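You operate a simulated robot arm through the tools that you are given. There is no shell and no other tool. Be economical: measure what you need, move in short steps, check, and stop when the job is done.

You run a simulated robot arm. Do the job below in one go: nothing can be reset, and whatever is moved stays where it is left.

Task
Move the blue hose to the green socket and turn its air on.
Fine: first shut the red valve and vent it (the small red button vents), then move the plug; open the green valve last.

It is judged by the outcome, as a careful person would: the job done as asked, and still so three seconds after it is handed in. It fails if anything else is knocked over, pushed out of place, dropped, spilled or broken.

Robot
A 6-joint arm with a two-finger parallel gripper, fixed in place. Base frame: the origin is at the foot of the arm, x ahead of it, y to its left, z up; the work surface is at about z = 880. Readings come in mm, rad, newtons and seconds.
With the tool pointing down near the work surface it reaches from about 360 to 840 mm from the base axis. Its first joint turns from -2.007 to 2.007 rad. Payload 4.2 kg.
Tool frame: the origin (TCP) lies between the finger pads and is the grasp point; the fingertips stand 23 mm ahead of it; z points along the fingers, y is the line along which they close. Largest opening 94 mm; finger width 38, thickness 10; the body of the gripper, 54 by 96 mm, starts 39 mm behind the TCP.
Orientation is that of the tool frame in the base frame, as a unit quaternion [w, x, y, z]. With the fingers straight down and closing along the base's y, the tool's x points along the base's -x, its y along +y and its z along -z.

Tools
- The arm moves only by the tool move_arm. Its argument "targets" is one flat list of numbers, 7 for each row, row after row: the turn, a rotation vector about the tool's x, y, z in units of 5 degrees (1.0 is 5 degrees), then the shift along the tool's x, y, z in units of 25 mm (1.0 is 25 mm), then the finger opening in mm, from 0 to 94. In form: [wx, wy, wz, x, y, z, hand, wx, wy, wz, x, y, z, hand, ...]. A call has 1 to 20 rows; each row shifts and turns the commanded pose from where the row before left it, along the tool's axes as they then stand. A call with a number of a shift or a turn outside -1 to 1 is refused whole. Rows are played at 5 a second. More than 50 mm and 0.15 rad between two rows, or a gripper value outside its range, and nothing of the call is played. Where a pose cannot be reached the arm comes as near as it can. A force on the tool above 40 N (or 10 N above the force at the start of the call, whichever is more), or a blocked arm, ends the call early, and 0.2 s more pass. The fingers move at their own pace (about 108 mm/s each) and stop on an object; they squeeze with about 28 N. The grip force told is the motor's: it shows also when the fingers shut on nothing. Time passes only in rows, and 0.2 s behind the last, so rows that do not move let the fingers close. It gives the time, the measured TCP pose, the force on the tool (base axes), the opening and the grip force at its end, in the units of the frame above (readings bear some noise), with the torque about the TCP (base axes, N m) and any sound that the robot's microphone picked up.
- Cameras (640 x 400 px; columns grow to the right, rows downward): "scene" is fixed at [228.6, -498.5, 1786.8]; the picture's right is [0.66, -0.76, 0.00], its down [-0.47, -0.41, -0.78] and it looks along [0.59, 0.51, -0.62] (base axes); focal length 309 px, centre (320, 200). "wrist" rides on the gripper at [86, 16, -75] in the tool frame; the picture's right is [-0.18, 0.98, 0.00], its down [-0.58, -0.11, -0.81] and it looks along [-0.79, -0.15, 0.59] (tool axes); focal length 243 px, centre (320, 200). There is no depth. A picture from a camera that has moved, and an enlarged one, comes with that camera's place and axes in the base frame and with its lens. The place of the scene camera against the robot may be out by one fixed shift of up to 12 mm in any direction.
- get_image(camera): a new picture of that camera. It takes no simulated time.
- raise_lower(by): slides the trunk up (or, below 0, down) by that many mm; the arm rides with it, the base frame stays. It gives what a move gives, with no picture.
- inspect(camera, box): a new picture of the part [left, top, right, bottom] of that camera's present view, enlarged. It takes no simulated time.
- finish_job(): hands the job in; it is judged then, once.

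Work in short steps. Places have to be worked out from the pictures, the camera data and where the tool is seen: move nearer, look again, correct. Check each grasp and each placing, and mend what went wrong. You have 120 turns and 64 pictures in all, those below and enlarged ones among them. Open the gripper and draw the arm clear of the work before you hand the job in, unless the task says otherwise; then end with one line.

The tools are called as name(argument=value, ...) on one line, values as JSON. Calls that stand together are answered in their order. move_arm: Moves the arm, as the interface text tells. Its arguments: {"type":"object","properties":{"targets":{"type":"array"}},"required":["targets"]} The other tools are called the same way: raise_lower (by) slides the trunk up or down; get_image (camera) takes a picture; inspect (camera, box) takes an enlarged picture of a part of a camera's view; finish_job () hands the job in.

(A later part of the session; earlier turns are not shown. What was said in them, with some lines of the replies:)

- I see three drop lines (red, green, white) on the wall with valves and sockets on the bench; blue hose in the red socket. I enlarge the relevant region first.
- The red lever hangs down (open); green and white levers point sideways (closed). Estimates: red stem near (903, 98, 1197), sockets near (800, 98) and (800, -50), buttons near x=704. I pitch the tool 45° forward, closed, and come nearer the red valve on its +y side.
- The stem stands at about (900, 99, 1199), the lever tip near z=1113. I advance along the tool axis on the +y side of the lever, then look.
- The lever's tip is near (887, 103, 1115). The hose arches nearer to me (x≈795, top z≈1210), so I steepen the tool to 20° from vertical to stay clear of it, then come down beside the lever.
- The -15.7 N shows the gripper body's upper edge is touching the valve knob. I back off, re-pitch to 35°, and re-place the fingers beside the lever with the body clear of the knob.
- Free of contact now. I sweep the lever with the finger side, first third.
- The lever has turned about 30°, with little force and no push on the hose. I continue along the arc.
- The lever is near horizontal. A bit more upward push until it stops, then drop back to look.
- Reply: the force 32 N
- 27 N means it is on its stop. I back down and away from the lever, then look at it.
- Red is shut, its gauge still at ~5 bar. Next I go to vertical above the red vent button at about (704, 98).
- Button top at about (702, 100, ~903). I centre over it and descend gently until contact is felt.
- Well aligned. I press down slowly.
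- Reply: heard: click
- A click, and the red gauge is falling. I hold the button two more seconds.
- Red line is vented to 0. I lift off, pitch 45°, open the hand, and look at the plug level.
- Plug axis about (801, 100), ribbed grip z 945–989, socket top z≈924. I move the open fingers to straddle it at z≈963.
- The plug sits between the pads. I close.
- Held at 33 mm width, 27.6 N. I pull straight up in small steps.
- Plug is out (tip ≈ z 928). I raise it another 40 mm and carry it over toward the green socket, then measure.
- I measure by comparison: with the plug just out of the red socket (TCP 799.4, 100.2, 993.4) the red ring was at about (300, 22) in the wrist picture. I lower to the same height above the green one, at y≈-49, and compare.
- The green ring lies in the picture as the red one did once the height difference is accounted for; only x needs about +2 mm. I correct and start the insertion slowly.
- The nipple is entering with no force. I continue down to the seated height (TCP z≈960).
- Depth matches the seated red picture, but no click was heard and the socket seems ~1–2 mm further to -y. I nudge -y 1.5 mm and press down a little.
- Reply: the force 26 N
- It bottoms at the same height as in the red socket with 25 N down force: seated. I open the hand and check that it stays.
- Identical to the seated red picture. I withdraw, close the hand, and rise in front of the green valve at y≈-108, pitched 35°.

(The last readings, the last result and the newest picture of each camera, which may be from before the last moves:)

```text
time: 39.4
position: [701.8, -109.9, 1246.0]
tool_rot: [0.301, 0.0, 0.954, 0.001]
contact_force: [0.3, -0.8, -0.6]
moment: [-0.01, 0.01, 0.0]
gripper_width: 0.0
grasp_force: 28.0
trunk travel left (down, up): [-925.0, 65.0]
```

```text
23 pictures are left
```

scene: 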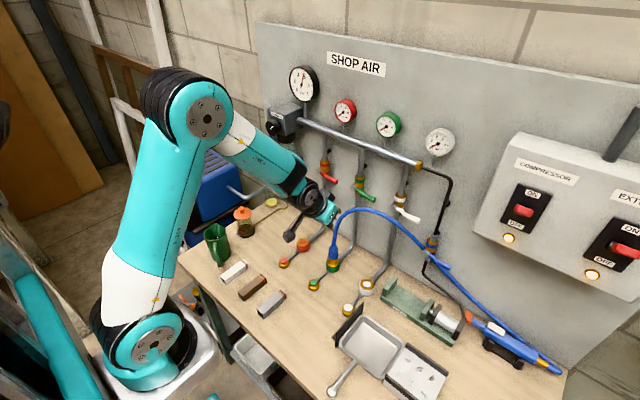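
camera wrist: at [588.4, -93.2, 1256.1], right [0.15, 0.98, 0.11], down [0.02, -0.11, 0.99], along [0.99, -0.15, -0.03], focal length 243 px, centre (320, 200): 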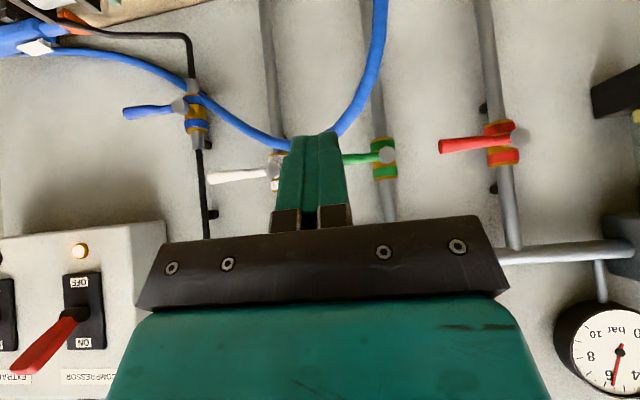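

Green stem confirmed at (893, -51, 1199). I advance over its lever to (874, -110, 1240).

move_arm(targets=[0, 0, 0, -0.917, 0, 0.69, 0, 0, 0, 0, -0.917, 0, 0.69, 0, 0, 0, 0, -0.917, 0, 0.69, 0, 0, 0, 0, -0.917, 0, 0.69, 0, 0, 0, 0, -0.917, 0, 0.69, 0, 0, 0, 0, -0.917, 0, 0.69, 0, 0, 0, 0, 0, 0, 0, 0])

inspect(camera="scene", box=[300, 130, 440, 230])

get_image(camera="wrist")

```text
time: 41.0
position: [876.7, -109.4, 1239.5]
tool_rot: [0.3, 0.0, 0.954, 0.001]
contact_force: [0.8, 0.3, -0.3]
moment: [0.0, -0.01, 0.02]
gripper_width: 0.0
grasp_force: 28.0
trunk travel left (down, up): [-925.0, 65.0]
```

```text
4.00 times, centred on (370, 180) of scene
camera zoom: at [228.6, -498.5, 1786.8], right [0.66, -0.76, 0.0], down [-0.47, -0.41, -0.78], along [0.59, 0.51, -0.62], focal length 1234 px, centre (120, 280)
```

zoom: 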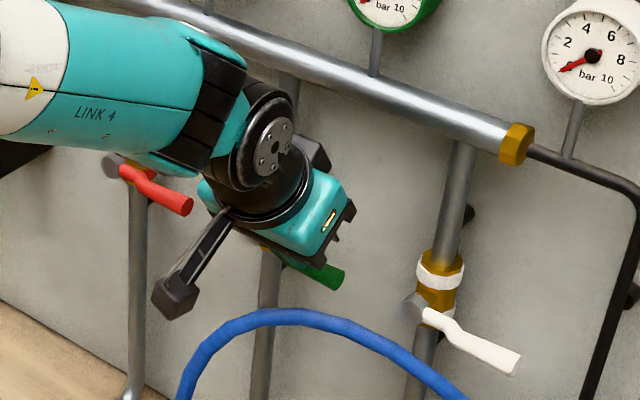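

```text
21 pictures are left
camera wrist: at [762.6, -92.9, 1249.7], right [0.15, 0.98, 0.11], down [0.01, -0.11, 0.99], along [0.99, -0.15, -0.03], focal length 243 px, centre (320, 200)
```

wrist: 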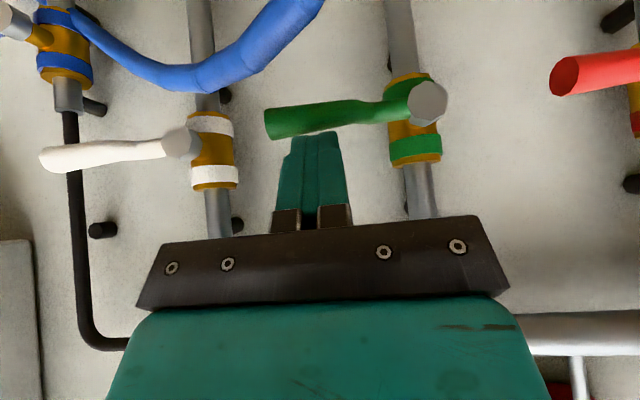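

Finger is above the green lever. I push down the first part.

move_arm(targets=[0, 0, 0, 0.207, 0, 0.295, 0, 0, 0, 0, 0.207, 0, 0.295, 0, 0, 0, 0, 0.2, 0.08, 0.28, 0, 0, 0, 0, 0.2, 0.08, 0.28, 0, 0, 0, 0, 0.2, 0.1, 0.28, 0, 0, 0, 0, 0, 0, 0, 0])

inspect(camera="scene", box=[300, 130, 440, 230])

```text
time: 42.4
position: [873.7, -100.2, 1194.5]
tool_rot: [0.3, 0.0, 0.954, 0.001]
contact_force: [1.0, -0.1, 0.4]
moment: [-0.04, 0.02, 0.0]
gripper_width: 0.2
grasp_force: 28.1
trunk travel left (down, up): [-925.0, 65.0]
```

```text
4.00 times, centred on (370, 180) of scene
camera zoom: at [228.6, -498.5, 1786.8], right [0.66, -0.76, 0.0], down [-0.47, -0.41, -0.78], along [0.59, 0.51, -0.62], focal length 1234 px, centre (120, 280)
```

zoom: 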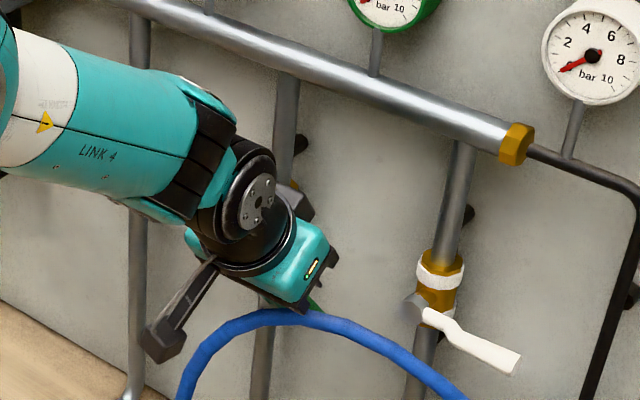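

Low force and the lever is turning. I continue along the arc down and toward +y.

move_arm(targets=[0, 0, 0, 0.23, 0.2, 0.328, 0, 0, 0, 0, 0.23, 0.24, 0.328, 0, 0, 0, 0, 0.2, 0.34, 0.28, 0, 0, 0, 0, 0.18, 0.36, 0.26, 0, 0, 0, 0, 0.1, 0.2, 0.14, 0, 0, 0, 0, 0, 0, 0, 0])

inspect(camera="scene", box=[300, 90, 440, 230])

get_image(camera="wrist")

```text
time: 43.8
position: [872.6, -68.9, 1153.6]
tool_rot: [0.301, 0.0, 0.954, 0.001]
contact_force: [0.3, 1.0, 0.6]
moment: [-0.05, 0.01, 0.02]
gripper_width: 0.4
grasp_force: 28.4
trunk travel left (down, up): [-925.0, 65.0]
```

```text
2.86 times, centred on (370, 160) of scene
camera zoom: at [228.6, -498.5, 1786.8], right [0.66, -0.76, 0.0], down [-0.47, -0.41, -0.78], along [0.59, 0.51, -0.62], focal length 882 px, centre (177, 314)
```

zoom: 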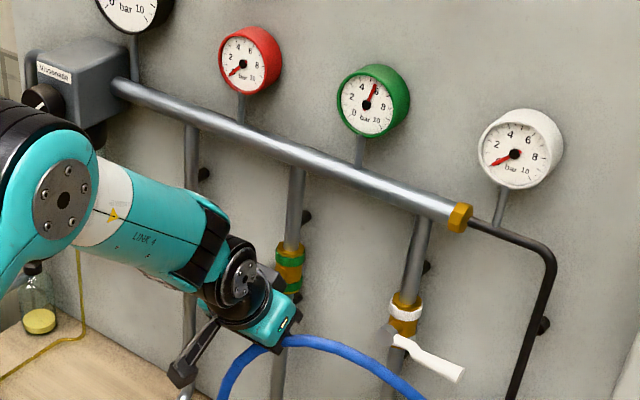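

```text
18 pictures are left
camera wrist: at [759.4, -52.2, 1165.3], right [0.15, 0.98, 0.11], down [0.01, -0.11, 0.99], along [0.99, -0.15, -0.03], focal length 243 px, centre (320, 200)
```

wrist: 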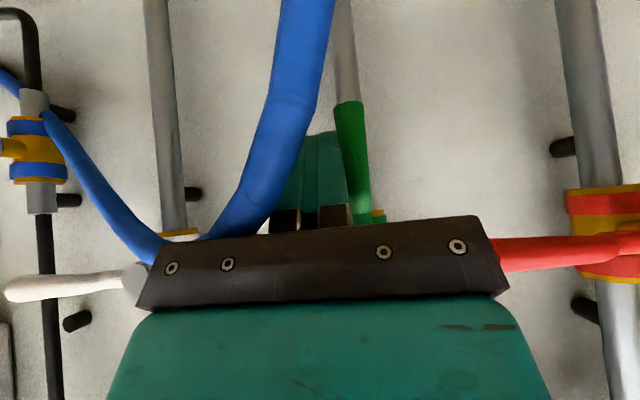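

The green gauge already reads ~5 bar. I push a few more mm +y until the stop is felt.

move_arm(targets=[0, 0, 0, 0, 0.12, 0, 0, 0, 0, 0, 0, 0.12, 0, 0, 0, 0, 0, 0, 0, 0, 0])

```text
time: 44.6
position: [872.3, -66.7, 1154.8]
tool_rot: [0.3, 0.002, 0.954, -0.001]
contact_force: [-2.4, -14.5, -0.9]
moment: [-0.13, 0.02, -0.36]
gripper_width: 0.1
grasp_force: 28.5
trunk travel left (down, up): [-925.0, 65.0]
```

Stop reached (14.5 N). I back off to -y and withdraw the arm clear, opening the hand.

move_arm(targets=[0, 0, 0, 0, -0.6, 0, 0, 0, 0, 0, 0, -0.6, 0, 0, 0, 0, 0, 0.6, 0, -0.6, 0, 0, 0, 0, 0.6, 0, -0.8, 0, 0, 0, 0, 0.6, 0, -0.8, 0, 0, 0, 0, 0.6, 0, -0.8, 0, 0, 0, 0, 0.6, 0, -0.9, 0, 0, 0, 0, 0.6, 0, -0.9, 0, 0, 0, 0, 0.6, 0, -0.9, 0, 0, 0, 0, 0.6, 0, -0.9, 0, 0, 0, 0, 0.6, 0, -0.9, 0, 0, 0, 0, 0.6, 0, -0.9, 60, 0, 0, 0, 0, 0, 0, 60])

get_image(camera="scene")

inspect(camera="scene", box=[280, 90, 460, 220])

inspect(camera="scene", box=[270, 200, 400, 310])

```text
time: 47.4
position: [630.7, -91.9, 1242.5]
tool_rot: [0.301, -0.001, 0.954, 0.001]
contact_force: [-0.4, 0.2, 0.7]
moment: [0.01, 0.0, 0.0]
gripper_width: 60.0
grasp_force: 0.0
trunk travel left (down, up): [-925.0, 65.0]
```

```text
17 pictures are left
```

scene: 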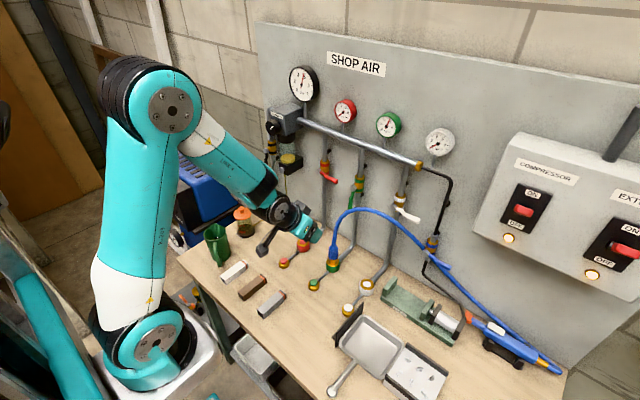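

```text
3.08 times, centred on (370, 155) of scene
camera zoom: at [228.6, -498.5, 1786.8], right [0.66, -0.76, 0.0], down [-0.47, -0.41, -0.78], along [0.59, 0.51, -0.62], focal length 949 px, centre (166, 338)
```

zoom: 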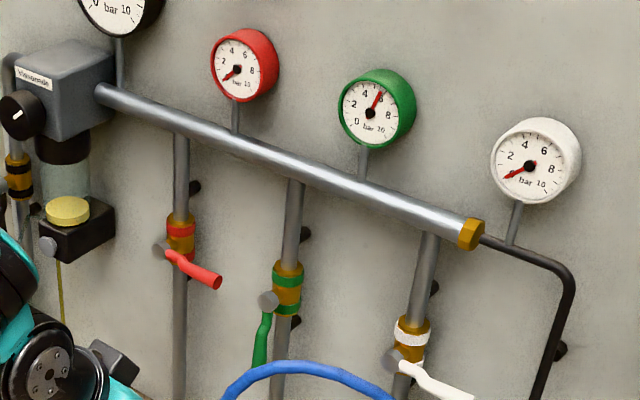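

```text
3.64 times, centred on (335, 255) of scene
camera zoom: at [228.6, -498.5, 1786.8], right [0.66, -0.76, 0.0], down [-0.47, -0.41, -0.78], along [0.59, 0.51, -0.62], focal length 1122 px, centre (266, 0)
```

zoom: 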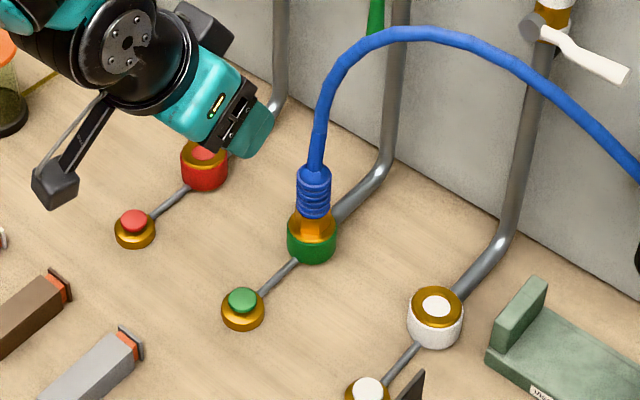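

The plug is seated in the green socket, red is shut and at 0, green is open at about 5 bar, and the arm is clear. I hand in.

finish_job()

```text
The job is handed in.
```

The blue hose is now in the green socket with its air on: the green valve is open and its gauge reads about 5 bar, while the red valve is shut and its line is vented to 0.
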